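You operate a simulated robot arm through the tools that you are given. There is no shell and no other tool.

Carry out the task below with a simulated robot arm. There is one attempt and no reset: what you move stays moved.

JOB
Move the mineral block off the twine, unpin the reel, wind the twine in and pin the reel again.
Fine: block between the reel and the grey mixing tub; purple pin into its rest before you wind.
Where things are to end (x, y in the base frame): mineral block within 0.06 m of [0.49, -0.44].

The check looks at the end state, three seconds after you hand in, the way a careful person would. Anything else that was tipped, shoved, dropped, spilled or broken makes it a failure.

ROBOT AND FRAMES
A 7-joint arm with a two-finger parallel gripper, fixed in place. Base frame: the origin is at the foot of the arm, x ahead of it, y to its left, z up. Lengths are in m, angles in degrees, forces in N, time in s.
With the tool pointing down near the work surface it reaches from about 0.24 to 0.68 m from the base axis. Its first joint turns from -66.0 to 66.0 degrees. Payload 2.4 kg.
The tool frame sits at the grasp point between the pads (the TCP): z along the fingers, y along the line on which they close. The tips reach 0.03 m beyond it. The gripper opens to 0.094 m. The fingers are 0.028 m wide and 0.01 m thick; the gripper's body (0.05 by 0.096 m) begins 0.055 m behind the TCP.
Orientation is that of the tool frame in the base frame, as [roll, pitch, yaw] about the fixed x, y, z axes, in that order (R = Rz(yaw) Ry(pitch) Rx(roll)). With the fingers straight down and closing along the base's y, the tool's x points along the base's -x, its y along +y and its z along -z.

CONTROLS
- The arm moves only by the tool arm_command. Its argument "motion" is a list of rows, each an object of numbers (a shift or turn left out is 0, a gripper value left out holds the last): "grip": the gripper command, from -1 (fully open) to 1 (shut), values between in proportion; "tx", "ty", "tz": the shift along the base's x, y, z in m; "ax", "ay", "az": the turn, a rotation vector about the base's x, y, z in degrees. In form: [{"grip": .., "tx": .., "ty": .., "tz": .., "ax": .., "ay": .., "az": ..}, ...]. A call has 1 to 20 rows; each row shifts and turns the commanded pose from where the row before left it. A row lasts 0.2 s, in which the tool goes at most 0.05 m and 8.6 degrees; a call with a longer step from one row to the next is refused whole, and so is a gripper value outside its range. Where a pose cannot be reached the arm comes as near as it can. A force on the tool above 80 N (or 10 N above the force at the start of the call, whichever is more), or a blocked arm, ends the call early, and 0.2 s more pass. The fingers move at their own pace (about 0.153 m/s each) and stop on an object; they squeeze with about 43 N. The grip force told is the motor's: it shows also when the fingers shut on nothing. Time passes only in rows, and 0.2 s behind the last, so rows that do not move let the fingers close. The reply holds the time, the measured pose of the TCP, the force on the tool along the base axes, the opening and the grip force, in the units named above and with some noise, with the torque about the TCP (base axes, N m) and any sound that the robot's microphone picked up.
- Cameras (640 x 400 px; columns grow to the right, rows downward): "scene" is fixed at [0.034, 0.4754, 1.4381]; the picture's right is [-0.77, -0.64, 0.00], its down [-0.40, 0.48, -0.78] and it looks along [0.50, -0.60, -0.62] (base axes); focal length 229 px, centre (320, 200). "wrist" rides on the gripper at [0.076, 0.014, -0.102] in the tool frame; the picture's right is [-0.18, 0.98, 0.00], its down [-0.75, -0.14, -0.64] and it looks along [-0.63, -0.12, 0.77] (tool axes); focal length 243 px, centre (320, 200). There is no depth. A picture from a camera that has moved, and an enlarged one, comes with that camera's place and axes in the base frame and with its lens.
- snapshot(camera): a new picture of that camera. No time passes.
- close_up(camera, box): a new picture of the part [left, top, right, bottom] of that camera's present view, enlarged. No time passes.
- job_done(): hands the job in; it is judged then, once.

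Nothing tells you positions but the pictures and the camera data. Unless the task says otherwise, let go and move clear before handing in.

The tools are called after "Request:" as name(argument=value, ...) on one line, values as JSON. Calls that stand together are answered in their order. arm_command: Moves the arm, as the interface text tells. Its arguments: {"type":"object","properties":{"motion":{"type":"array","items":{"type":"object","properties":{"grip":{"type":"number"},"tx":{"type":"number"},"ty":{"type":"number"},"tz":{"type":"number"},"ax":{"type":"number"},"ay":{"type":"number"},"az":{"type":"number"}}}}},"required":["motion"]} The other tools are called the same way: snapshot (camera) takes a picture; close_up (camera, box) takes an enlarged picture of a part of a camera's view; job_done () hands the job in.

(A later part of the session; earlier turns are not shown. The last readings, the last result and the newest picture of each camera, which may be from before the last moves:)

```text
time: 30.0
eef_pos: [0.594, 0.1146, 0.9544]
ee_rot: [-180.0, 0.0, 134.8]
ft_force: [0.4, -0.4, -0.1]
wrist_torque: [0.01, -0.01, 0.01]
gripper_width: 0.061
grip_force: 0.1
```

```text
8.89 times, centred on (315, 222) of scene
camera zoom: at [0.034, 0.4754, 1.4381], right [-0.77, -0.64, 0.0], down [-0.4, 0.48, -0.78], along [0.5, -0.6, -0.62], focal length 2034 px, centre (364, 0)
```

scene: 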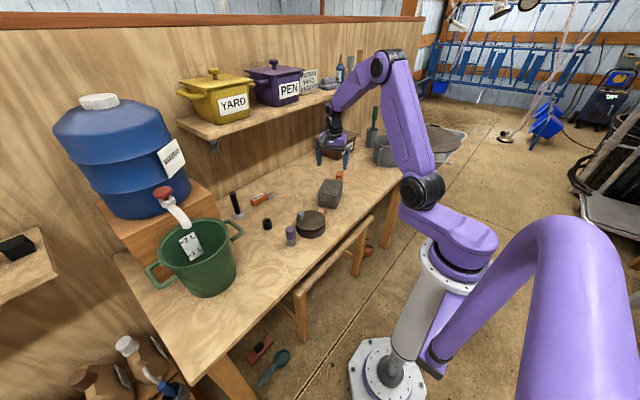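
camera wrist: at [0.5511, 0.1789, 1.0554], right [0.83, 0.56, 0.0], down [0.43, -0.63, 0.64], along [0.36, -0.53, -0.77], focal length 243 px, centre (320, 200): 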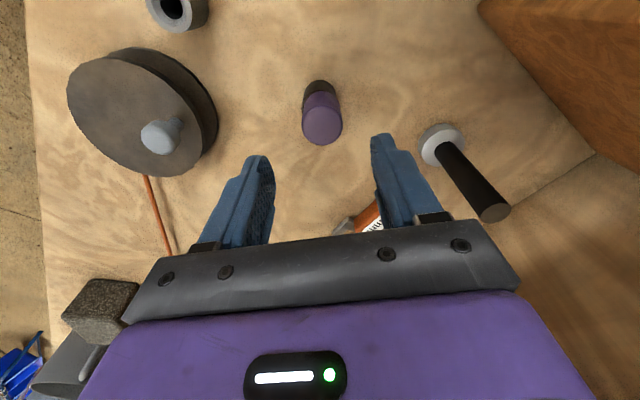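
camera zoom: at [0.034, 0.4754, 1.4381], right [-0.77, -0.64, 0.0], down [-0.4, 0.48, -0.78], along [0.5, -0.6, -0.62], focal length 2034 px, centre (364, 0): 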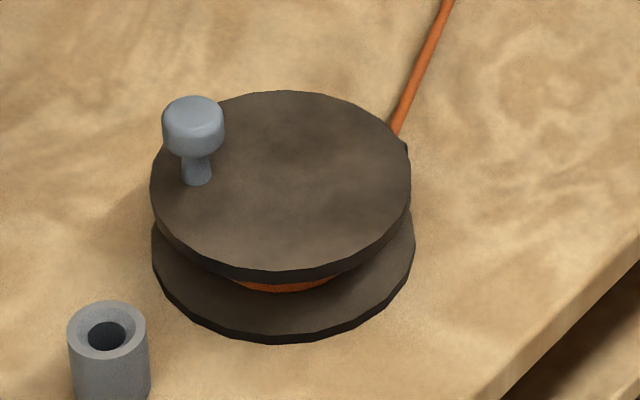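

I need to see how the twine enters the drum, so I'll swing the camera around to the twine side, staying high, and then tilt for a lower look.

Request:
arm_command(motion=[{"tx": -0.0188, "ty": -0.0195, "az": 8.2, "grip": -1}, {"tx": -0.0188, "ty": -0.0195, "az": 8.2}, {"tx": -0.0188, "ty": -0.0195, "az": 8.2}, {"tx": -0.0188, "ty": -0.0195, "az": 8.2}, {"tx": -0.0188, "ty": -0.0195, "az": 8.2}, {"tx": -0.0188, "ty": -0.0195, "az": 8.2}, {"tx": -0.0188, "ty": -0.0195, "az": 8.2}, {"tx": -0.0188, "ty": -0.0195, "az": 8.2}, {"tx": -0.0188, "ty": -0.0195, "az": 8.2}, {"tx": -0.0188, "ty": -0.0195, "az": 8.2}, {"tx": -0.0188, "ty": -0.0195, "az": 8.2}, {}])

Request:
snapshot(camera="wrist")

```text
time: 32.6
eef_pos: [0.388, -0.0989, 0.9526]
ee_rot: [179.9, 0.0, -134.9]
ft_force: [0.0, 0.0, -1.1]
wrist_torque: [0.02, -0.01, 0.02]
gripper_width: 0.0941
grip_force: 0.1
```

```text
taken
camera wrist: at [0.3226, -0.1443, 1.0551], right [-0.57, 0.82, 0.0], down [0.63, 0.43, 0.64], along [0.53, 0.36, -0.77], focal length 243 px, centre (320, 200)
```

wrist: 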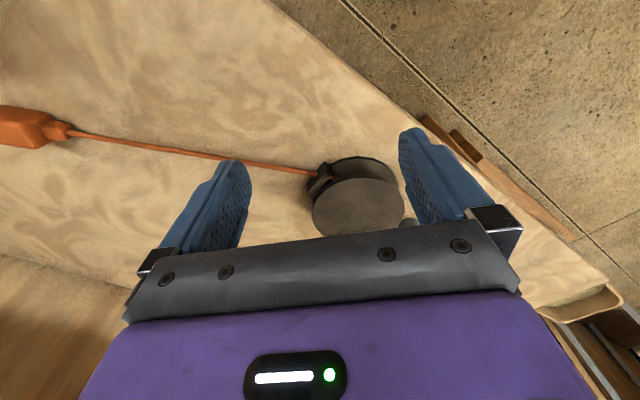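

Request:
close_up(camera="wrist", box=[290, 130, 420, 240])

Request:
arm_command(motion=[{"ax": 4.6, "ay": -6.7, "tz": -0.02}, {"ax": 4.6, "ay": -6.7, "tz": -0.02}, {"ax": 4.6, "ay": -6.7, "tz": -0.02}, {}])

Request:
snapshot(camera="wrist")

Request:
close_up(camera="wrist", box=[250, 60, 410, 180])

```text
3.64 times, centred on (355, 185) of wrist
camera zoom: at [0.3226, -0.1443, 1.0551], right [-0.57, 0.82, 0.0], down [0.63, 0.43, 0.64], along [0.53, 0.36, -0.77], focal length 882 px, centre (193, 254)
```

zoom: 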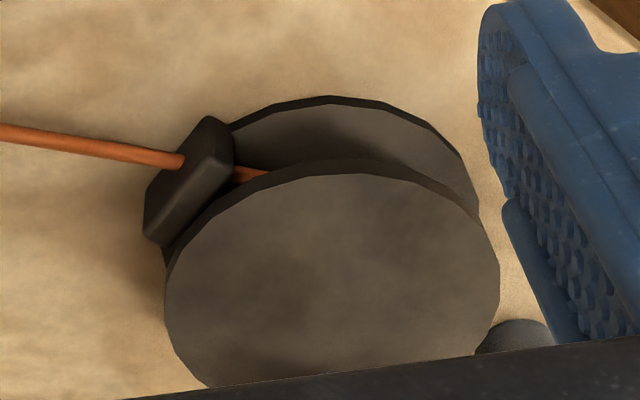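

```text
time: 33.6
eef_pos: [0.3871, -0.098, 0.8948]
ee_rot: [-175.3, 23.9, -132.5]
ft_force: [1.2, -0.7, -0.2]
wrist_torque: [0.05, 0.06, -0.01]
gripper_width: 0.0939
grip_force: 0.1
```

```text
taken
camera wrist: at [0.2947, -0.1642, 0.9554], right [-0.59, 0.81, 0.0], down [0.35, 0.26, 0.9], along [0.73, 0.53, -0.44], focal length 243 px, centre (320, 200)
```

wrist: 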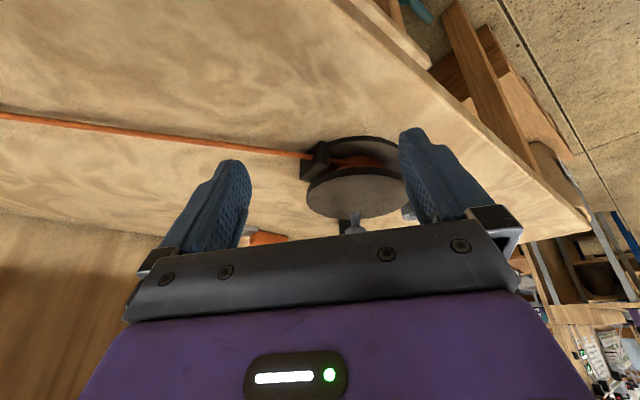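

```text
3.33 times, centred on (330, 120) of wrist
camera zoom: at [0.2947, -0.1642, 0.9554], right [-0.59, 0.81, 0.0], down [0.35, 0.26, 0.9], along [0.73, 0.53, -0.44], focal length 809 px, centre (287, 467)
```

zoom: 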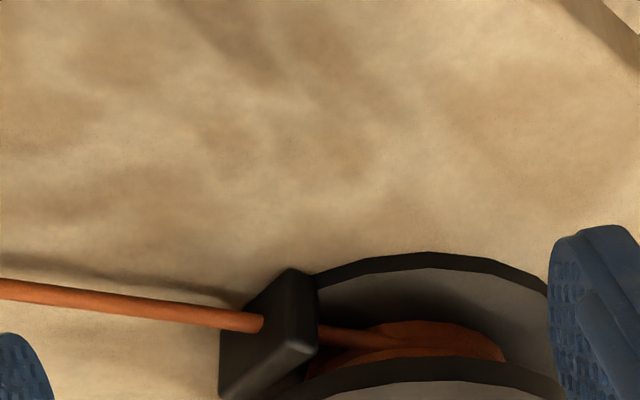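

Request:
close_up(camera="wrist", box=[295, 130, 415, 215])

Request:
close_up(camera="wrist", box=[300, 135, 380, 185])

```text
4.71 times, centred on (355, 172) of wrist
camera zoom: at [0.2947, -0.1642, 0.9554], right [-0.59, 0.81, 0.0], down [0.35, 0.26, 0.9], along [0.73, 0.53, -0.44], focal length 1142 px, centre (155, 329)
```

zoom: 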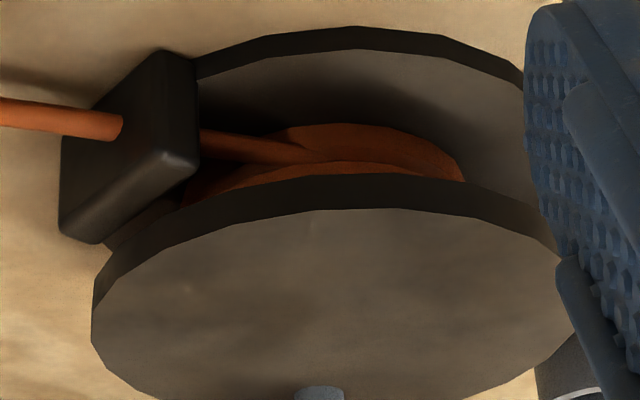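

```text
8.00 times, centred on (340, 160) of wrist
camera zoom: at [0.2947, -0.1642, 0.9554], right [-0.59, 0.81, 0.0], down [0.35, 0.26, 0.9], along [0.73, 0.53, -0.44], focal length 1941 px, centre (160, 520)
```

zoom: 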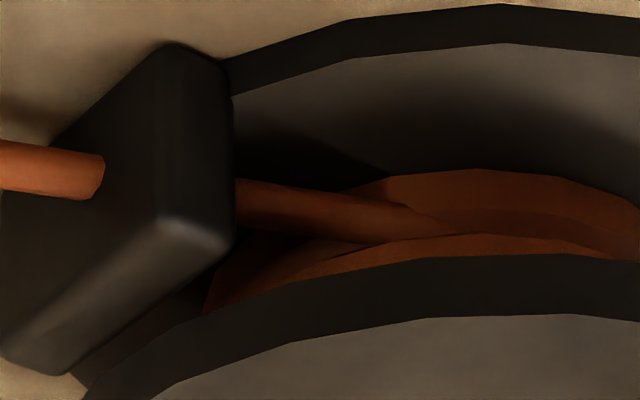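

The twine runs through the dark guide onto the drum's near (−x) side, so pulling it in means turning the reel clockwise seen from above. The knob is near (0.492, 0.039), and I'll straighten the tool and move above it to measure accurately.

Request:
arm_command(motion=[{"ax": -4.6, "ay": 6.7, "tz": 0.025}, {"ax": -4.6, "ay": 6.7, "tz": 0.025}, {"ax": -4.6, "ay": 6.7, "tz": 0.03}, {"tx": 0.02, "ty": 0.025, "az": -6.5, "grip": -0.1}, {"tx": 0.02, "ty": 0.025, "az": -6.5}, {"tx": 0.02, "ty": 0.025}, {"tx": 0.02, "ty": 0.025}, {"tx": 0.025, "ty": 0.037}, {}])

Request:
snapshot(camera="wrist")

Request:
close_up(camera="wrist", box=[230, 40, 410, 190])

```text
time: 35.6
eef_pos: [0.4985, 0.0416, 0.9649]
ee_rot: [179.9, 3.4, -147.9]
ft_force: [0.3, 0.2, 0.5]
wrist_torque: [-0.02, -0.02, 0.0]
gripper_width: 0.0516
grip_force: 0.0
out of reach, approached as far as the arm can: row 2
```

```text
taken
camera wrist: at [0.4207, 0.0085, 1.0619], right [-0.37, 0.93, 0.01], down [0.68, 0.26, 0.69], along [0.63, 0.26, -0.73], focal length 243 px, centre (320, 200)
```

wrist: 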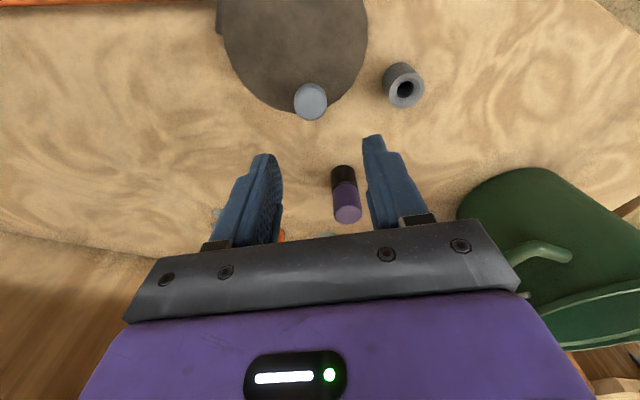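

```text
2.67 times, centred on (320, 115) of wrist
camera zoom: at [0.4207, 0.0085, 1.0619], right [-0.37, 0.93, 0.01], down [0.68, 0.26, 0.69], along [0.63, 0.26, -0.73], focal length 647 px, centre (320, 427)
```

zoom: 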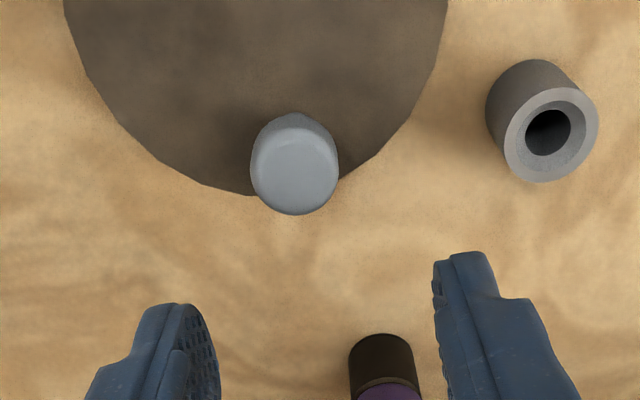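

One row was slightly short of reach and left a 3.4° tilt. I'll correct that tilt and re-measure over the knob.

Request:
arm_command(motion=[{"ax": -1.8, "ay": 2.9, "tx": -0.005, "ty": -0.002}, {}])

Request:
snapshot(camera="wrist")

Request:
close_up(camera="wrist", box=[200, 0, 420, 170])

```text
time: 36.2
eef_pos: [0.4917, 0.0398, 0.9666]
ee_rot: [179.8, 0.0, -147.8]
ft_force: [0.5, -0.6, 0.2]
wrist_torque: [0.02, 0.0, 0.01]
gripper_width: 0.0517
grip_force: 0.2
```

```text
taken
camera wrist: at [0.4199, 0.0098, 1.0675], right [-0.37, 0.93, 0.0], down [0.71, 0.28, 0.64], along [0.6, 0.24, -0.77], focal length 243 px, centre (320, 200)
```

wrist: 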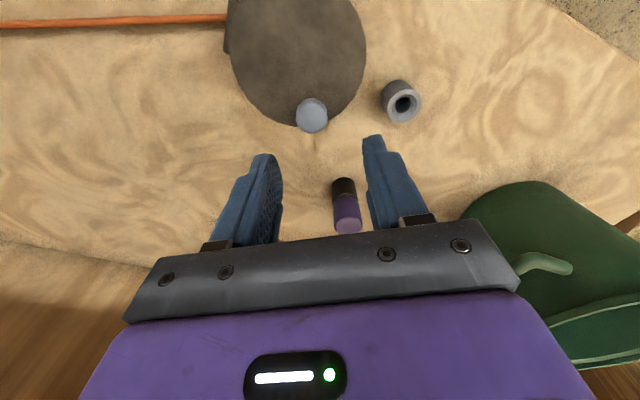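

```text
2.35 times, centred on (310, 85) of wrist
camera zoom: at [0.4199, 0.0098, 1.0675], right [-0.37, 0.93, 0.0], down [0.71, 0.28, 0.64], along [0.6, 0.24, -0.77], focal length 571 px, centre (344, 471)
```

zoom: 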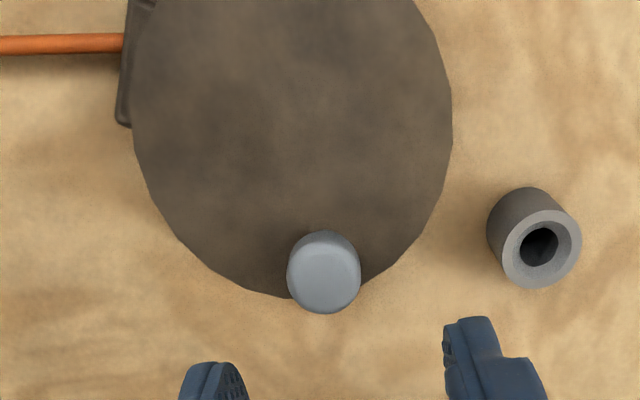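

To fix the reel axis well I'll back off a little so that the whole disc, knob and socket are in view.

Request:
arm_command(motion=[{"tx": -0.035, "ty": -0.014, "tz": 0.01}, {"tx": -0.035, "ty": -0.014, "tz": 0.01}, {}])

Request:
close_up(camera="wrist", box=[210, 50, 430, 220])

Request:
close_up(camera="scene", box=[285, 195, 345, 245])

```text
time: 37.0
eef_pos: [0.421, 0.0107, 0.9841]
ee_rot: [179.9, 0.0, -147.8]
ft_force: [0.2, 0.0, -0.1]
wrist_torque: [0.03, -0.02, -0.02]
gripper_width: 0.0515
grip_force: 0.2
```

```text
2.35 times, centred on (320, 135) of wrist
camera zoom: at [0.3485, -0.0185, 1.0856], right [-0.37, 0.93, 0.0], down [0.71, 0.28, 0.64], along [0.6, 0.24, -0.77], focal length 571 px, centre (320, 353)
```

zoom: 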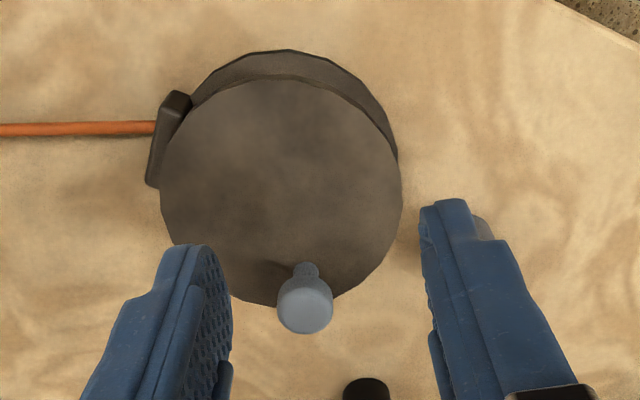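

```text
8.00 times, centred on (315, 220) of scene
camera zoom: at [0.034, 0.4754, 1.4381], right [-0.77, -0.64, 0.0], down [-0.4, 0.48, -0.78], along [0.5, -0.6, -0.62], focal length 1830 px, centre (360, 40)
```

zoom: 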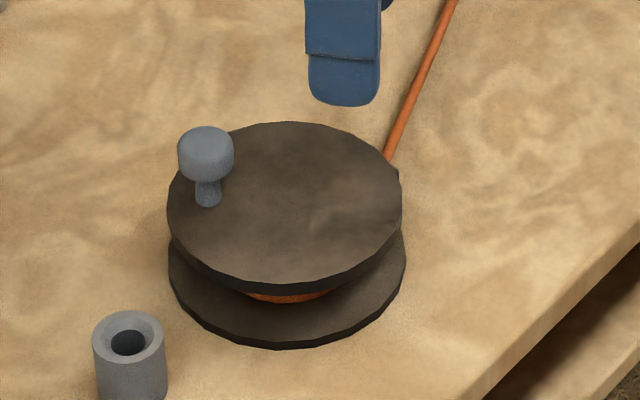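

The reel axis is about (0.464, 0.008) with its top at z ≈ 0.84. The knob is near (0.493, 0.0325) with its top at ≈ 0.875, giving a crank radius of about 38 mm. I'll move above the knob and check alignment.

Request:
arm_command(motion=[{"tx": 0.036, "ty": 0.011, "tz": -0.012}, {"tx": 0.036, "ty": 0.0108, "tz": -0.012}, {"tz": -0.025}, {}])

Request:
snapshot(camera="wrist")

Request:
close_up(camera="scene", box=[270, 180, 350, 245])

```text
time: 38.0
eef_pos: [0.4934, 0.0309, 0.9371]
ee_rot: [179.9, 0.0, -147.9]
ft_force: [-0.4, -0.2, -0.1]
wrist_torque: [-0.01, 0.0, 0.01]
gripper_width: 0.0516
grip_force: 0.1
```

```text
taken
camera wrist: at [0.4208, 0.002, 1.039], right [-0.37, 0.93, 0.0], down [0.71, 0.28, 0.64], along [0.6, 0.24, -0.77], focal length 243 px, centre (320, 200)
```

wrist: 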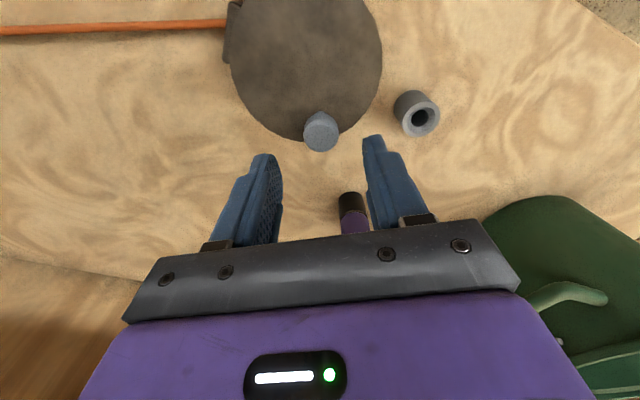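

```text
6.15 times, centred on (310, 212) of scene
camera zoom: at [0.034, 0.4754, 1.4381], right [-0.77, -0.64, 0.0], down [-0.4, 0.48, -0.78], along [0.5, -0.6, -0.62], focal length 1408 px, centre (382, 123)
```

zoom: 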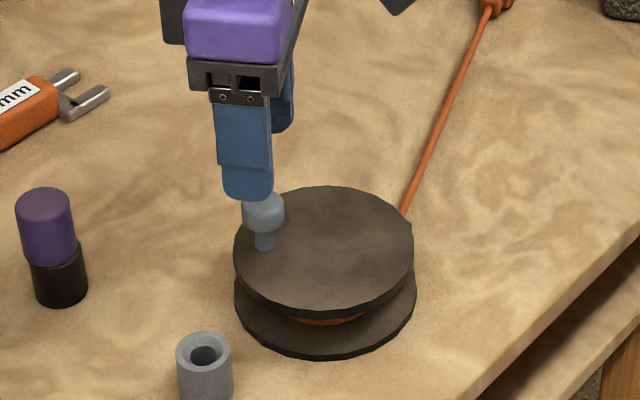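

The knob is centred between the fingers, so I'll descend slowly to it.

Request:
arm_command(motion=[{"tx": -0.0015, "ty": 0.0005, "tz": -0.02}, {"tz": -0.02}, {"tz": -0.013}, {}])

Request:
snapshot(camera="wrist")

Request:
close_up(camera="scene", box=[280, 190, 345, 240])

```text
time: 39.0
eef_pos: [0.4909, 0.0331, 0.884]
ee_rot: [-180.0, 0.1, -147.9]
ft_force: [0.9, 0.1, -0.4]
wrist_torque: [0.01, -0.02, 0.01]
gripper_width: 0.0518
grip_force: 0.0
```

```text
taken
camera wrist: at [0.4182, 0.004, 0.9856], right [-0.37, 0.93, 0.0], down [0.71, 0.28, 0.64], along [0.6, 0.24, -0.77], focal length 243 px, centre (320, 200)
```

wrist: 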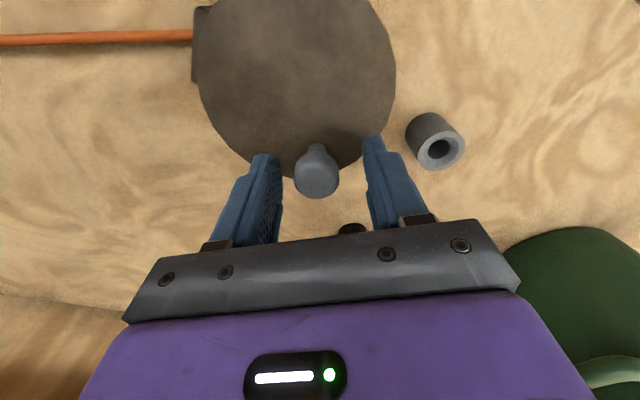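

```text
8.00 times, centred on (312, 215) of scene
camera zoom: at [0.034, 0.4754, 1.4381], right [-0.77, -0.64, 0.0], down [-0.4, 0.48, -0.78], along [0.5, -0.6, -0.62], focal length 1830 px, centre (380, 80)
```

zoom: 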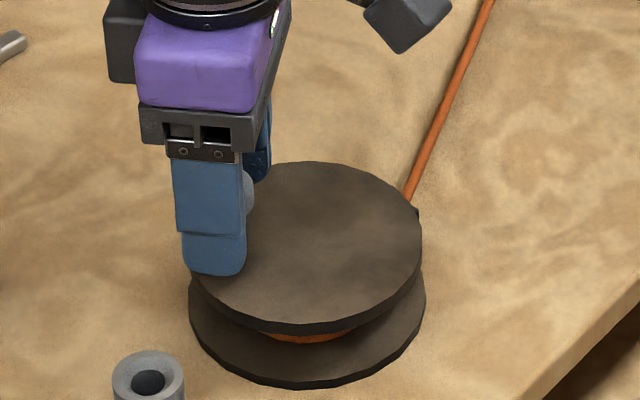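

Request:
arm_command(motion=[{"tz": -0.004}, {"grip": 1}, {"grip": 1}, {"grip": 1}])

Request:
snapshot(camera="wrist")

```text
time: 40.0
eef_pos: [0.4912, 0.0335, 0.88]
ee_rot: [179.9, 0.1, -147.9]
ft_force: [1.2, 0.7, -0.9]
wrist_torque: [0.27, -0.47, 0.04]
gripper_width: 0.0255
grip_force: 44.6
```

```text
taken
camera wrist: at [0.4187, 0.0039, 0.9816], right [-0.37, 0.93, 0.0], down [0.71, 0.28, 0.64], along [0.6, 0.24, -0.77], focal length 243 px, centre (320, 200)
```

wrist: 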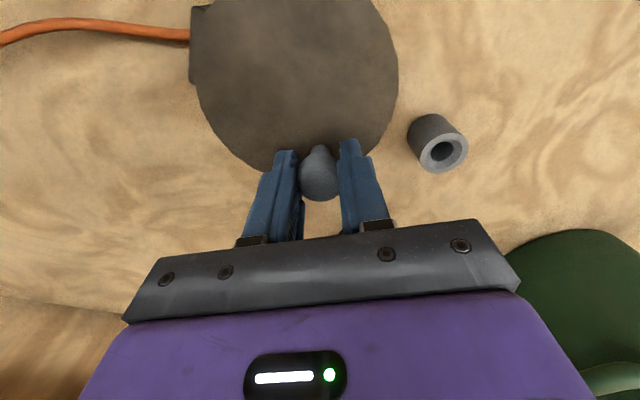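

The knob is gripped, and the slight slack in the twine from a tiny counter-clockwise nudge confirms that clockwise winds it in. I'll turn the tool and knob together clockwise for a first 40° and check forces.

Request:
arm_command(motion=[{"tx": 0.00334, "ty": -0.00399, "az": -8}, {"tx": 0.00274, "ty": -0.00442, "az": -8}, {"tx": 0.00211, "ty": -0.00475, "az": -8}, {"tx": 0.00143, "ty": -0.00501, "az": -8}, {"tx": 0.00071, "ty": -0.00515, "az": -8}, {}])

Request:
snapshot(camera="wrist")

Request:
close_up(camera="scene", box=[270, 150, 370, 245])

```text
time: 41.4
eef_pos: [0.5002, 0.0108, 0.8806]
ee_rot: [179.8, -0.3, 172.0]
ft_force: [-4.7, 10.9, -0.4]
wrist_torque: [0.2, 0.26, -0.33]
gripper_width: 0.0254
grip_force: 45.5
```

```text
taken
camera wrist: at [0.427, 0.0338, 0.982], right [0.32, 0.95, 0.0], down [0.73, -0.25, 0.64], along [0.61, -0.2, -0.77], focal length 243 px, centre (320, 200)
```

wrist: 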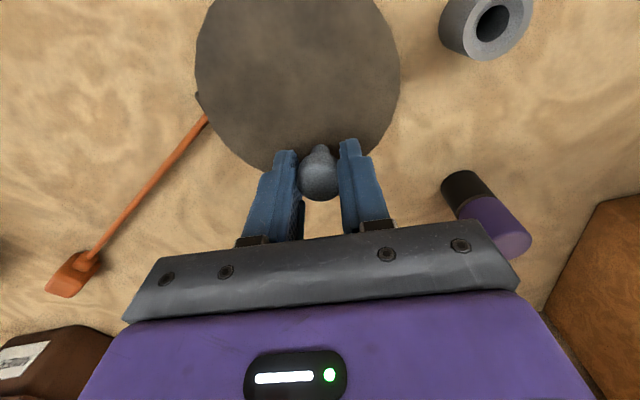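

```text
4.21 times, centred on (320, 198) of scene
camera zoom: at [0.0338, 0.4757, 1.438], right [-0.77, -0.64, 0.0], down [-0.4, 0.48, -0.78], along [0.5, -0.6, -0.62], focal length 963 px, centre (320, 210)
```

zoom: 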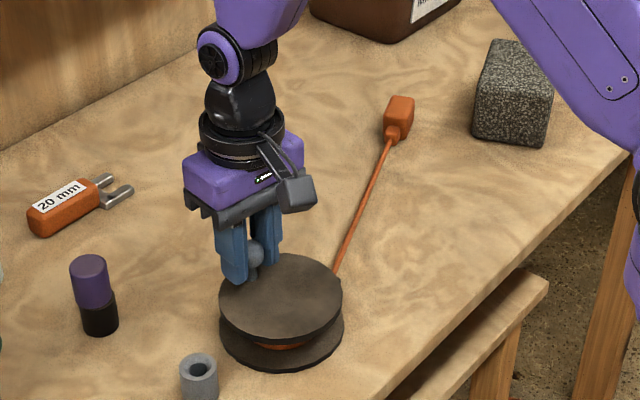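

The reel turns smoothly with about 11 N of drag and the tag has started moving in. I'll continue clockwise, refining the axis to about (0.4645, 0.009).

Request:
arm_command(motion=[{"tx": -0.0003, "ty": -0.0046, "az": -8}, {"tx": -0.0008, "ty": -0.00507, "az": -8}, {"tx": -0.0015, "ty": -0.00491, "az": -8}, {"tx": -0.00217, "ty": -0.00465, "az": -8}, {"tx": -0.0028, "ty": -0.00431, "az": -8}, {"tx": -0.00337, "ty": -0.00387, "az": -8}, {"tx": -0.00387, "ty": -0.00337, "az": -8}, {"tx": -0.00431, "ty": -0.0028, "az": -8}, {"tx": -0.00465, "ty": -0.00217, "az": -8}, {"tx": -0.00491, "ty": -0.0015, "az": -8}, {"tx": -0.00507, "ty": -0.0008, "az": -8}, {"tx": -0.00514, "ty": -9e-05, "az": -8}, {}])

Request:
snapshot(camera="wrist")

Request:
close_up(camera="scene", box=[270, 150, 370, 245])

```text
time: 44.2
eef_pos: [0.4632, -0.0269, 0.8799]
ee_rot: [179.7, 0.0, 76.0]
ft_force: [-1.2, 24.5, -17.3]
wrist_torque: [0.09, -0.02, 0.13]
gripper_width: 0.0253
grip_force: 44.4
```

```text
taken
camera wrist: at [0.4944, 0.0435, 0.9818], right [0.91, -0.41, 0.0], down [-0.32, -0.7, 0.64], along [-0.26, -0.59, -0.77], focal length 243 px, centre (320, 200)
```

wrist: 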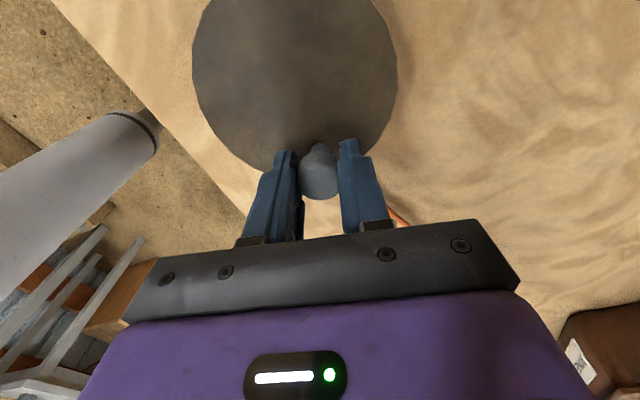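

```text
4.21 times, centred on (320, 198) of scene
camera zoom: at [0.0342, 0.476, 1.4379], right [-0.77, -0.64, 0.0], down [-0.4, 0.48, -0.78], along [0.5, -0.6, -0.62], focal length 963 px, centre (320, 210)
```

zoom: 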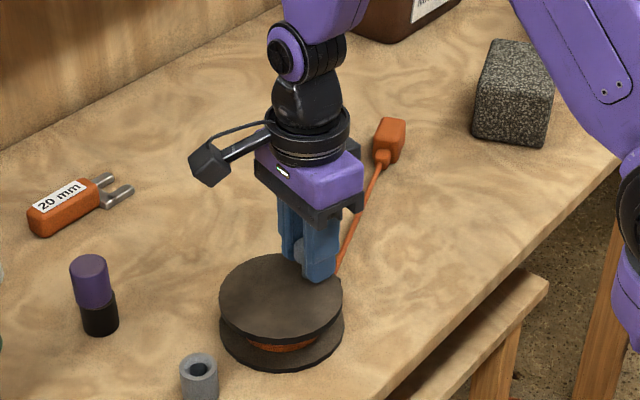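

The fit of the motion gives the axis at (0.465, 0.009) with a crank radius of 36 mm, and the tag is about 7 cm closer. The wrist is near its turning range, so I'll release, rise, rotate back and regrip.

Request:
arm_command(motion=[{"grip": -0.1}, {}, {"tz": 0.02}, {"tz": 0.025}, {"az": 8.5}, {"az": 8.5}, {"az": 8.5}, {"az": 8.5}, {"az": 8.5}, {"az": 8.5}, {"az": 8.5}, {"az": 8.5}, {"az": 8.5}, {"az": 8.5}, {"az": 8.5}, {"az": 8.5}, {"az": 8.5}, {"az": 8.5}, {"az": 8.5}, {"az": 8.5}])

Request:
snapshot(camera="wrist")

```text
time: 48.4
eef_pos: [0.4615, -0.0285, 0.9241]
ee_rot: [180.0, 0.0, -147.7]
ft_force: [0.3, 0.8, -0.2]
wrist_torque: [0.04, 0.0, -0.03]
gripper_width: 0.0514
grip_force: 0.1
```

```text
taken
camera wrist: at [0.3899, -0.0581, 1.0266], right [-0.37, 0.93, 0.0], down [0.71, 0.28, 0.64], along [0.6, 0.24, -0.77], focal length 243 px, centre (320, 200)
```

wrist: 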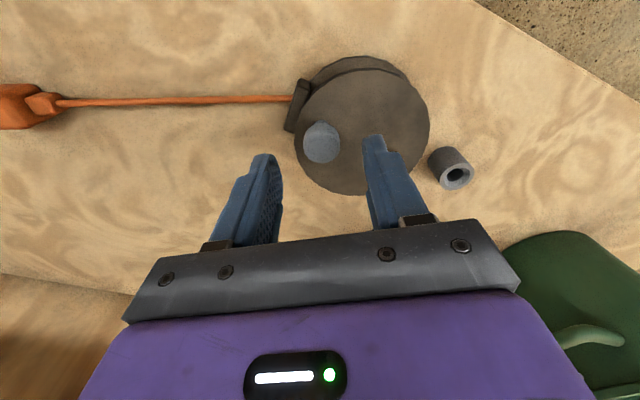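

Request:
arm_command(motion=[{"az": 8.5, "tx": 0.0016, "ty": 0.0018}, {"az": 8.5}, {"az": 8.5}, {"az": 8.5}, {"az": 8.5}, {"az": 8.5}, {}])

Request:
snapshot(camera="wrist")

```text
time: 50.0
eef_pos: [0.4645, -0.0249, 0.9251]
ee_rot: [179.9, 0.1, -96.9]
ft_force: [-0.8, -1.0, 0.3]
wrist_torque: [-0.02, -0.03, -0.02]
gripper_width: 0.0519
grip_force: 0.2
```

```text
taken
camera wrist: at [0.4405, -0.1012, 1.0262], right [-0.95, 0.3, 0.0], down [0.23, 0.73, 0.64], along [0.19, 0.61, -0.77], focal length 243 px, centre (320, 200)
```

wrist: 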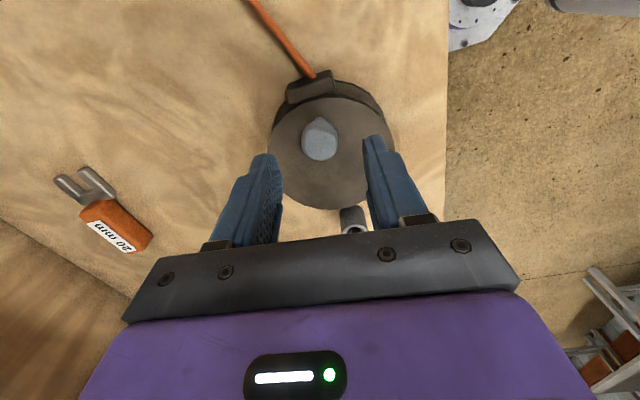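

The knob is centred again. I'll lower and regrip.

Request:
arm_command(motion=[{"tz": -0.02}, {"tz": -0.02}, {"tz": -0.005}, {"grip": 1}, {"grip": 1}, {"grip": 1}])

```text
time: 51.4
eef_pos: [0.4635, -0.0267, 0.8801]
ee_rot: [179.8, 0.0, -96.8]
ft_force: [1.5, -1.1, -1.1]
wrist_torque: [-0.01, -0.04, -0.02]
gripper_width: 0.0252
grip_force: 44.8
```

Gripped at the expected place. I'll continue clockwise along the refined circle.

Request:
arm_command(motion=[{"tx": -0.00496, "ty": 0.00056, "az": -8}, {"tx": -0.00484, "ty": 0.00124, "az": -8}, {"tx": -0.00462, "ty": 0.0019, "az": -8}, {"tx": -0.00431, "ty": 0.00253, "az": -8}, {"tx": -0.00391, "ty": 0.0031, "az": -8}, {"tx": -0.00344, "ty": 0.00362, "az": -8}, {"tx": -0.00291, "ty": 0.00406, "az": -8}, {"tx": -0.00232, "ty": 0.00443, "az": -8}, {"tx": -0.00167, "ty": 0.0047, "az": -8}, {"tx": -0.001, "ty": 0.00489, "az": -8}, {"tx": -0.00032, "ty": 0.00499, "az": -8}, {"tx": 0.00038, "ty": 0.00498, "az": -8}, {}])

Request:
close_up(camera="scene", box=[270, 150, 370, 245])

Request:
snapshot(camera="wrist")

```text
time: 54.2
eef_pos: [0.43, 0.0161, 0.8806]
ee_rot: [179.9, -0.1, 167.1]
ft_force: [-8.5, -1.5, 8.4]
wrist_torque: [-0.23, -0.81, -0.06]
gripper_width: 0.0253
grip_force: 45.2
```

```text
4.21 times, centred on (320, 198) of scene
camera zoom: at [0.0336, 0.4754, 1.4382], right [-0.77, -0.64, 0.0], down [-0.4, 0.48, -0.78], along [0.5, -0.6, -0.62], focal length 963 px, centre (320, 210)
```

zoom: 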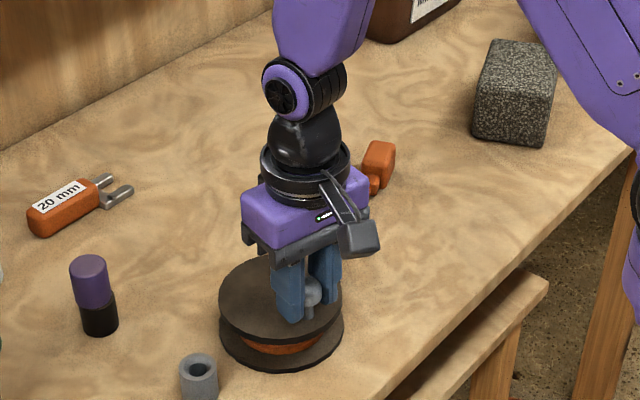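

```text
taken
camera wrist: at [0.3581, 0.0448, 0.9818], right [0.4, 0.92, 0.0], down [0.7, -0.31, 0.64], along [0.59, -0.26, -0.77], focal length 243 px, centre (320, 200)
```

wrist: 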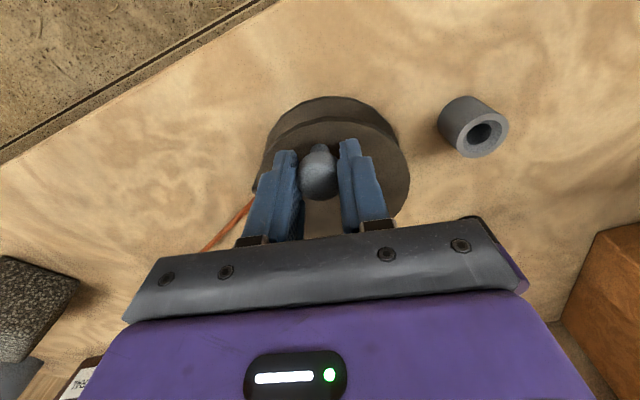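

Request:
arm_command(motion=[{"tx": 0.00108, "ty": 0.00488, "az": -8}, {"tx": 0.00174, "ty": 0.00468, "az": -8}, {"tx": 0.00237, "ty": 0.00439, "az": -8}, {"tx": 0.00297, "ty": 0.00402, "az": -8}, {"tx": 0.00349, "ty": 0.00357, "az": -8}, {"tx": 0.00396, "ty": 0.00305, "az": -8}, {"tx": 0.00434, "ty": 0.00246, "az": -8}, {"tx": 0.00464, "ty": 0.00184, "az": -8}, {"tx": 0.00486, "ty": 0.00118, "az": -8}, {"tx": 0.00497, "ty": 0.00049, "az": -8}, {"tx": 0.00499, "ty": -0.00021, "az": -8}, {}])

Request:
close_up(camera="scene", box=[270, 150, 370, 245])

Request:
snapshot(camera="wrist")

```text
time: 56.8
eef_pos: [0.4689, 0.0471, 0.8801]
ee_rot: [179.9, 0.0, 78.9]
ft_force: [-5.7, 0.5, 9.4]
wrist_torque: [0.16, 0.05, -0.25]
gripper_width: 0.0254
grip_force: 45.2
```

```text
4.21 times, centred on (320, 198) of scene
camera zoom: at [0.0337, 0.4754, 1.4381], right [-0.77, -0.64, 0.0], down [-0.4, 0.48, -0.78], along [0.5, -0.6, -0.62], focal length 963 px, centre (320, 210)
```

zoom: 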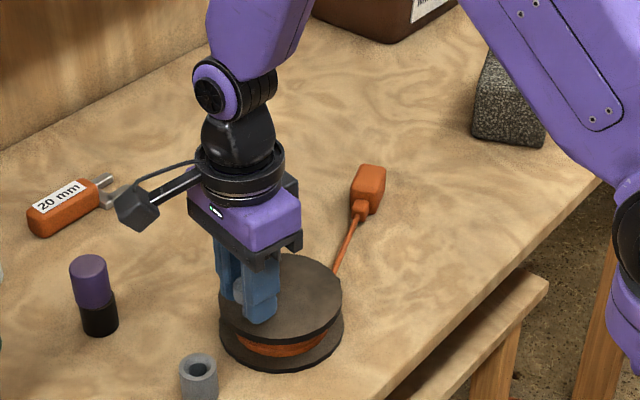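

```text
taken
camera wrist: at [0.4974, 0.1169, 0.9814], right [0.93, -0.37, 0.0], down [-0.28, -0.71, 0.64], along [-0.23, -0.6, -0.77], focal length 243 px, centre (320, 200)
```

wrist: 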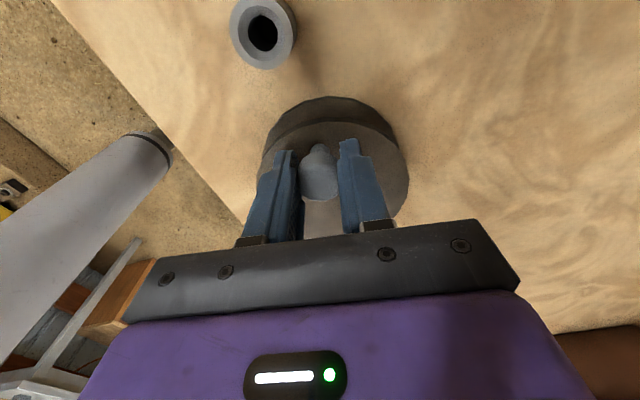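

The tag is now about 16 cm closer with roughly 11 cm of twine left out. I'll release, rotate back and regrip for another stroke.

Request:
arm_command(motion=[{"grip": -0.1}, {}, {"tz": 0.02}, {"tz": 0.025}, {"az": 8.5}, {"az": 8.5}, {"az": 8.5}, {"az": 8.5}, {"az": 8.5}, {"az": 8.5}, {"az": 8.5}, {"az": 8.5}, {"az": 8.5}, {"az": 8.5}, {"az": 8.5}, {"az": 8.5}, {"az": 8.5}, {"az": 8.5}, {"az": 8.5}, {"az": 8.5}])

Request:
arm_command(motion=[{"az": 8.5}, {"az": 8.5}, {"az": 8.5}, {"az": 8.5}, {"az": 8.5}, {"az": 8.5}, {}])

Request:
snapshot(camera="wrist")

Request:
close_up(camera="scene", box=[270, 150, 370, 245])

```text
time: 61.0
eef_pos: [0.4704, 0.0447, 0.9251]
ee_rot: [179.9, 0.0, -144.7]
ft_force: [-0.2, 0.2, 0.3]
wrist_torque: [0.01, 0.0, 0.01]
gripper_width: 0.0515
grip_force: 0.1
```

```text
time: 62.6
eef_pos: [0.4687, 0.0452, 0.9244]
ee_rot: [179.9, 0.0, -93.8]
ft_force: [-0.9, 0.0, 0.3]
wrist_torque: [-0.04, -0.01, 0.01]
gripper_width: 0.0515
grip_force: 0.0
```

```text
taken
camera wrist: at [0.4509, -0.0313, 1.0264], right [-0.97, 0.25, 0.0], down [0.19, 0.74, 0.64], along [0.16, 0.62, -0.77], focal length 243 px, centre (320, 200)
```

wrist: 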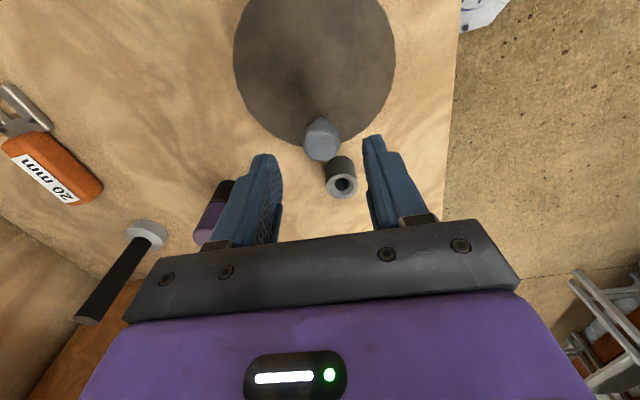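

```text
4.21 times, centred on (320, 198) of scene
camera zoom: at [0.034, 0.4754, 1.4381], right [-0.77, -0.64, 0.0], down [-0.4, 0.48, -0.78], along [0.5, -0.6, -0.62], focal length 963 px, centre (320, 210)
```

zoom: 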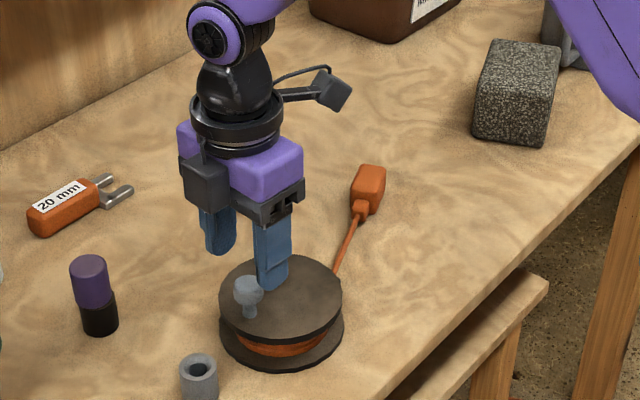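

Request:
arm_command(motion=[{"tz": -0.02}, {"tz": -0.02}, {"tz": -0.005}, {"grip": 1}, {"grip": 1}, {"grip": 1}])

Request:
arm_command(motion=[{"tx": 0.00491, "ty": -0.0009, "az": -8}, {"tx": 0.00474, "ty": -0.00158, "az": -8}, {"tx": 0.00447, "ty": -0.00222, "az": -8}, {"tx": 0.00413, "ty": -0.00282, "az": -8}, {"tx": 0.00369, "ty": -0.00337, "az": -8}, {"tx": 0.00318, "ty": -0.00385, "az": -8}, {"tx": 0.00262, "ty": -0.00425, "az": -8}, {"tx": 0.002, "ty": -0.00458, "az": -8}, {"tx": 0.00134, "ty": -0.00481, "az": -8}, {"tx": 0.00066, "ty": -0.00495, "az": -8}, {}])

Request:
close_up(camera="scene", box=[270, 150, 370, 245])

Request:
snapshot(camera="wrist")

```text
time: 64.0
eef_pos: [0.4693, 0.0457, 0.8809]
ee_rot: [179.8, 0.0, -93.9]
ft_force: [-0.9, 0.9, -2.6]
wrist_torque: [0.06, 0.0, 0.02]
gripper_width: 0.0254
grip_force: 45.5
```

```text
time: 66.4
eef_pos: [0.4999, 0.0106, 0.8795]
ee_rot: [179.9, -0.1, -174.0]
ft_force: [-7.8, 2.4, 7.9]
wrist_torque: [0.0, 0.32, -0.1]
gripper_width: 0.0255
grip_force: 45.0
```

```text
4.21 times, centred on (320, 198) of scene
camera zoom: at [0.0336, 0.4755, 1.4381], right [-0.77, -0.64, 0.0], down [-0.4, 0.48, -0.78], along [0.5, -0.6, -0.62], focal length 963 px, centre (320, 210)
```

zoom: 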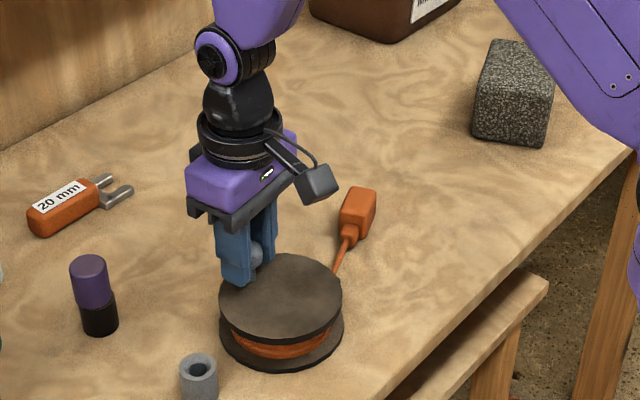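

```text
taken
camera wrist: at [0.4239, 0.0167, 0.9821], right [0.08, 1.0, 0.0], down [0.77, -0.06, 0.64], along [0.64, -0.05, -0.77], focal length 243 px, centre (320, 200)
```

wrist: 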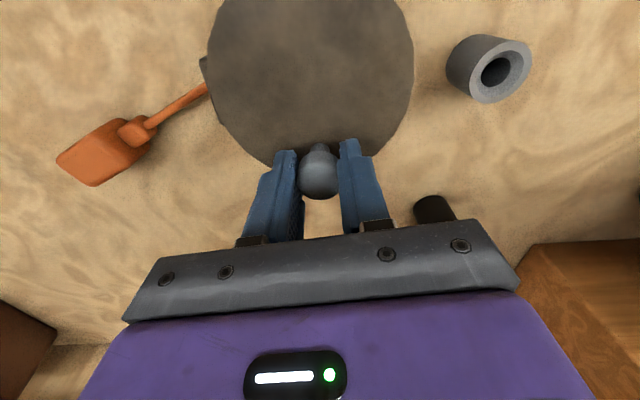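

About 5 cm of twine remains between the tag and the guide. I'll wind 64° more and look.

Request:
arm_command(motion=[{"tx": -3e-05, "ty": -0.005, "az": -8}, {"tx": -0.00073, "ty": -0.00494, "az": -8}, {"tx": -0.00141, "ty": -0.00479, "az": -8}, {"tx": -0.00207, "ty": -0.00455, "az": -8}, {"tx": -0.00267, "ty": -0.00421, "az": -8}, {"tx": -0.00324, "ty": -0.00381, "az": -8}, {"tx": -0.00374, "ty": -0.00331, "az": -8}, {"tx": -0.00416, "ty": -0.00277, "az": -8}, {}])

Request:
close_up(camera="scene", box=[285, 180, 355, 245])

Request:
snapshot(camera="wrist")

```text
time: 68.4
eef_pos: [0.484, -0.0218, 0.8804]
ee_rot: [179.8, 0.0, 121.9]
ft_force: [-7.6, -2.8, 24.8]
wrist_torque: [0.01, 0.15, 0.28]
gripper_width: 0.0253
grip_force: 44.3
```

```text
6.15 times, centred on (320, 212) of scene
camera zoom: at [0.0334, 0.4754, 1.4382], right [-0.77, -0.64, 0.0], down [-0.4, 0.48, -0.78], along [0.5, -0.6, -0.62], focal length 1408 px, centre (320, 123)
```

zoom: 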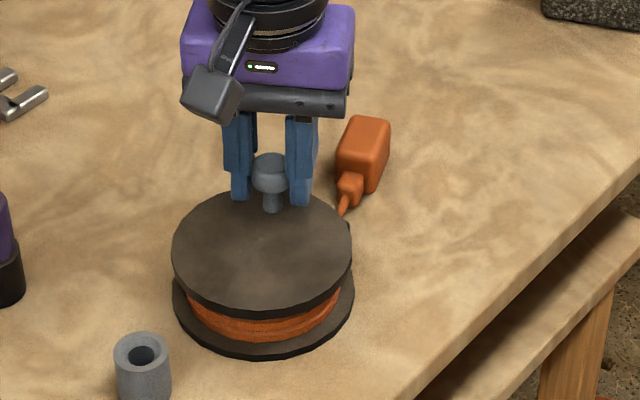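

```text
taken
camera wrist: at [0.4544, 0.0495, 0.9816], right [0.93, 0.36, 0.0], down [0.28, -0.71, 0.64], along [0.24, -0.6, -0.77], focal length 243 px, centre (320, 200)
```

wrist: 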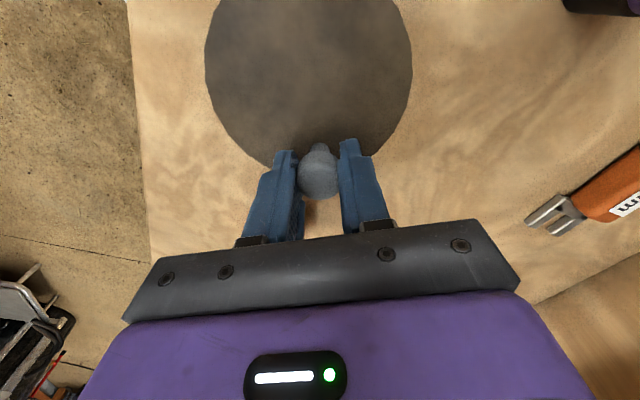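

About 2 cm remains. I'll wind three more small steps and look again.

Request:
arm_command(motion=[{"tx": -0.0045, "ty": -0.00216, "az": -8}, {"tx": -0.00476, "ty": -0.00151, "az": -8}, {"tx": -0.00493, "ty": -0.00083, "az": -8}, {}])

Request:
close_up(camera="scene", box=[285, 180, 355, 245])

```text
time: 69.4
eef_pos: [0.4687, -0.0256, 0.8785]
ee_rot: [179.8, 0.0, 97.9]
ft_force: [-3.1, -14.2, 14.6]
wrist_torque: [-0.71, -0.11, 0.09]
gripper_width: 0.0254
grip_force: 45.2
```

```text
6.15 times, centred on (320, 212) of scene
camera zoom: at [0.0337, 0.4751, 1.4383], right [-0.77, -0.64, 0.0], down [-0.4, 0.48, -0.78], along [0.5, -0.6, -0.62], focal length 1408 px, centre (320, 123)
```

zoom: 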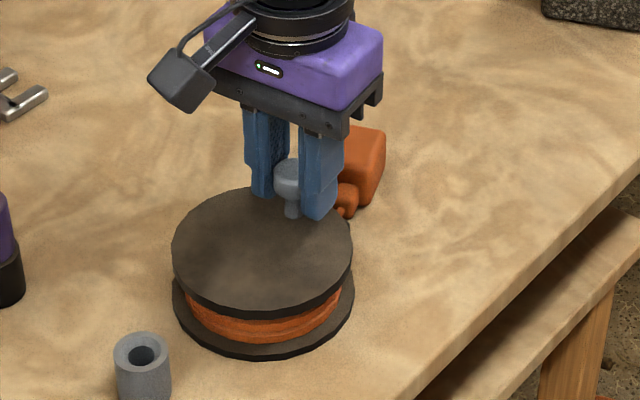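

The tag is nearly at the guide. I'll release, rise and check the remaining gap from above.

Request:
arm_command(motion=[{"grip": -0.1}, {}, {"tz": 0.02}, {"tz": 0.03}, {"tz": 0.03, "az": 8}, {"tz": 0.02, "az": 8}, {"az": 8}, {"az": 8}, {"az": 8}, {"az": 8}, {"az": 8}, {"az": 8}, {"az": 8}, {"az": 8}, {"az": 8}, {"az": 8, "tx": -0.01}, {"az": 8, "tx": -0.02}, {"az": 8, "tx": -0.02}, {"az": 8, "tx": -0.02, "ty": -0.01}, {}])

Request:
snapshot(camera="wrist")

Request:
close_up(camera="scene", box=[285, 180, 355, 245])

```text
time: 73.6
eef_pos: [0.3994, -0.0368, 0.9795]
ee_rot: [180.0, 0.0, -141.8]
ft_force: [0.9, -0.2, 0.1]
wrist_torque: [-0.01, -0.01, 0.0]
gripper_width: 0.0519
grip_force: 0.0
```

```text
taken
camera wrist: at [0.3307, -0.0734, 1.0809], right [-0.46, 0.89, 0.0], down [0.68, 0.35, 0.64], along [0.57, 0.3, -0.77], focal length 243 px, centre (320, 200)
```

wrist: 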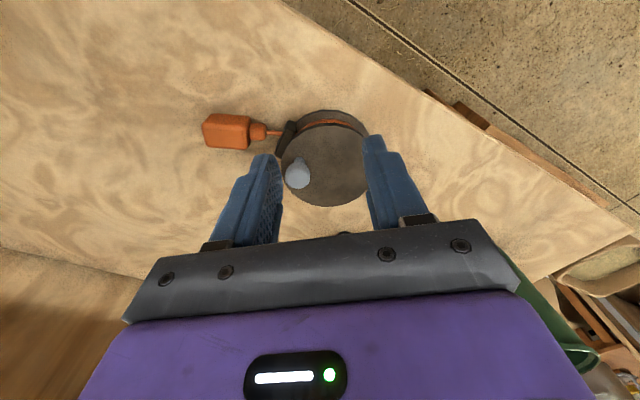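

```text
6.15 times, centred on (320, 212) of scene
camera zoom: at [0.034, 0.4754, 1.4381], right [-0.77, -0.64, 0.0], down [-0.4, 0.48, -0.78], along [0.5, -0.6, -0.62], focal length 1408 px, centre (320, 123)
```

zoom: 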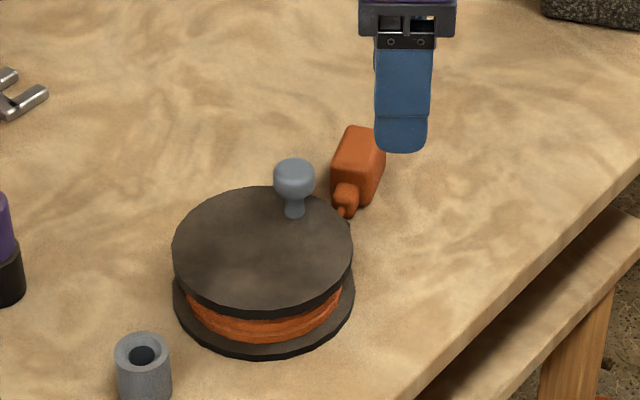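

Request:
close_up(camera="wrist", box=[190, 80, 390, 220])

```text
2.86 times, centred on (290, 150) of wrist
camera zoom: at [0.3307, -0.0734, 1.0809], right [-0.46, 0.89, 0.0], down [0.68, 0.35, 0.64], along [0.57, 0.3, -0.77], focal length 693 px, centre (406, 343)
```

zoom: 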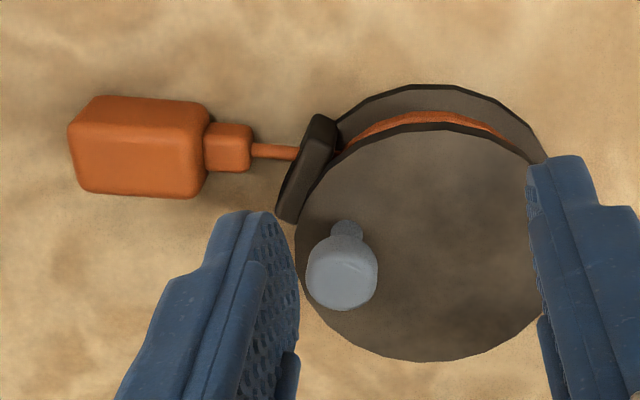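

About 17 mm of twine is still out. I'll regrip once more for a short final turn so the tag comes up close to the guide without jamming.

Request:
arm_command(motion=[{"tx": 0.012, "ty": 0.002, "az": 7}, {"tx": 0.012, "ty": 0.002, "az": 7}, {"tx": 0.012, "ty": 0.002, "az": 7}, {"tx": 0.012, "ty": 0.002, "az": 7}, {"tx": 0.012, "ty": 0.002, "az": 7}, {"tx": 0.0091, "ty": 0.0004, "az": 7}, {"az": 7, "tz": -0.02}, {"tz": -0.03}, {}])

Request:
snapshot(camera="wrist")

```text
time: 75.6
eef_pos: [0.4666, -0.0254, 0.931]
ee_rot: [179.9, 0.1, -92.9]
ft_force: [0.0, -0.2, 0.3]
wrist_torque: [0.01, 0.01, 0.03]
gripper_width: 0.0516
grip_force: 0.0
```

```text
taken
camera wrist: at [0.4491, -0.1013, 1.032], right [-0.97, 0.23, 0.0], down [0.18, 0.75, 0.64], along [0.15, 0.62, -0.77], focal length 243 px, centre (320, 200)
```

wrist: 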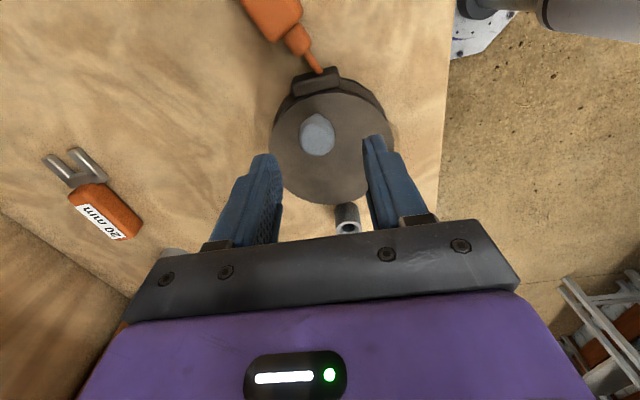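

Request:
arm_command(motion=[{"tx": 0.002, "tz": -0.02}, {"tz": -0.02}, {"tz": -0.011}, {"grip": 1}, {"grip": 1}, {"grip": 1}, {"tx": -0.00499, "ty": -0.00014, "az": -8}, {"tx": -0.00496, "ty": 0.00056, "az": -8}, {}])

Request:
snapshot(camera="wrist")

Request:
close_up(camera="scene", box=[285, 180, 355, 245])

```text
time: 77.6
eef_pos: [0.4609, -0.0258, 0.8802]
ee_rot: [179.9, 0.1, -109.0]
ft_force: [-0.4, -2.4, 5.3]
wrist_torque: [-0.64, 0.21, -0.04]
gripper_width: 0.0253
grip_force: 45.1
```

```text
taken
camera wrist: at [0.4216, -0.0934, 0.981], right [-0.87, 0.49, 0.0], down [0.38, 0.67, 0.64], along [0.32, 0.56, -0.77], focal length 243 px, centre (320, 200)
```

wrist: 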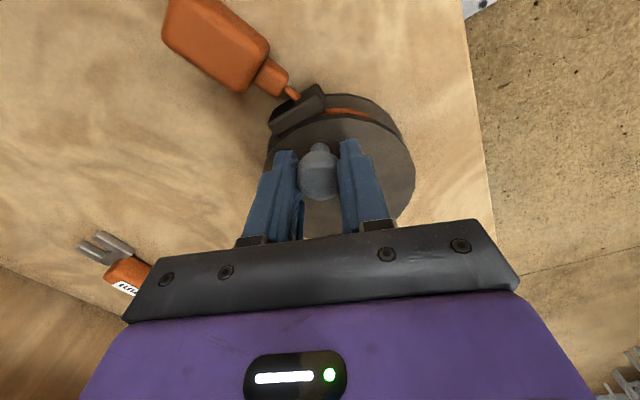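

```text
6.15 times, centred on (320, 212) of scene
camera zoom: at [0.0339, 0.4754, 1.4382], right [-0.77, -0.64, 0.0], down [-0.4, 0.48, -0.78], along [0.5, -0.6, -0.62], focal length 1408 px, centre (320, 123)
```

zoom: 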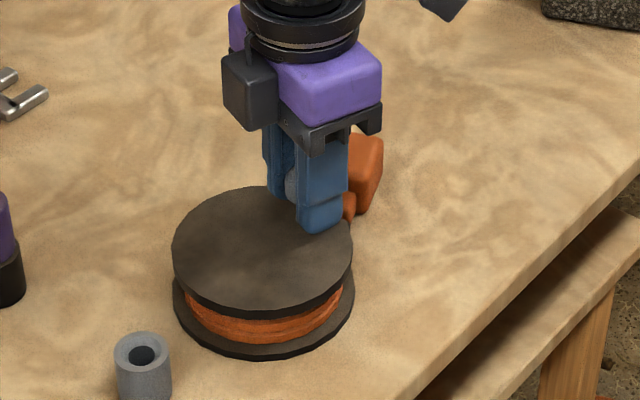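

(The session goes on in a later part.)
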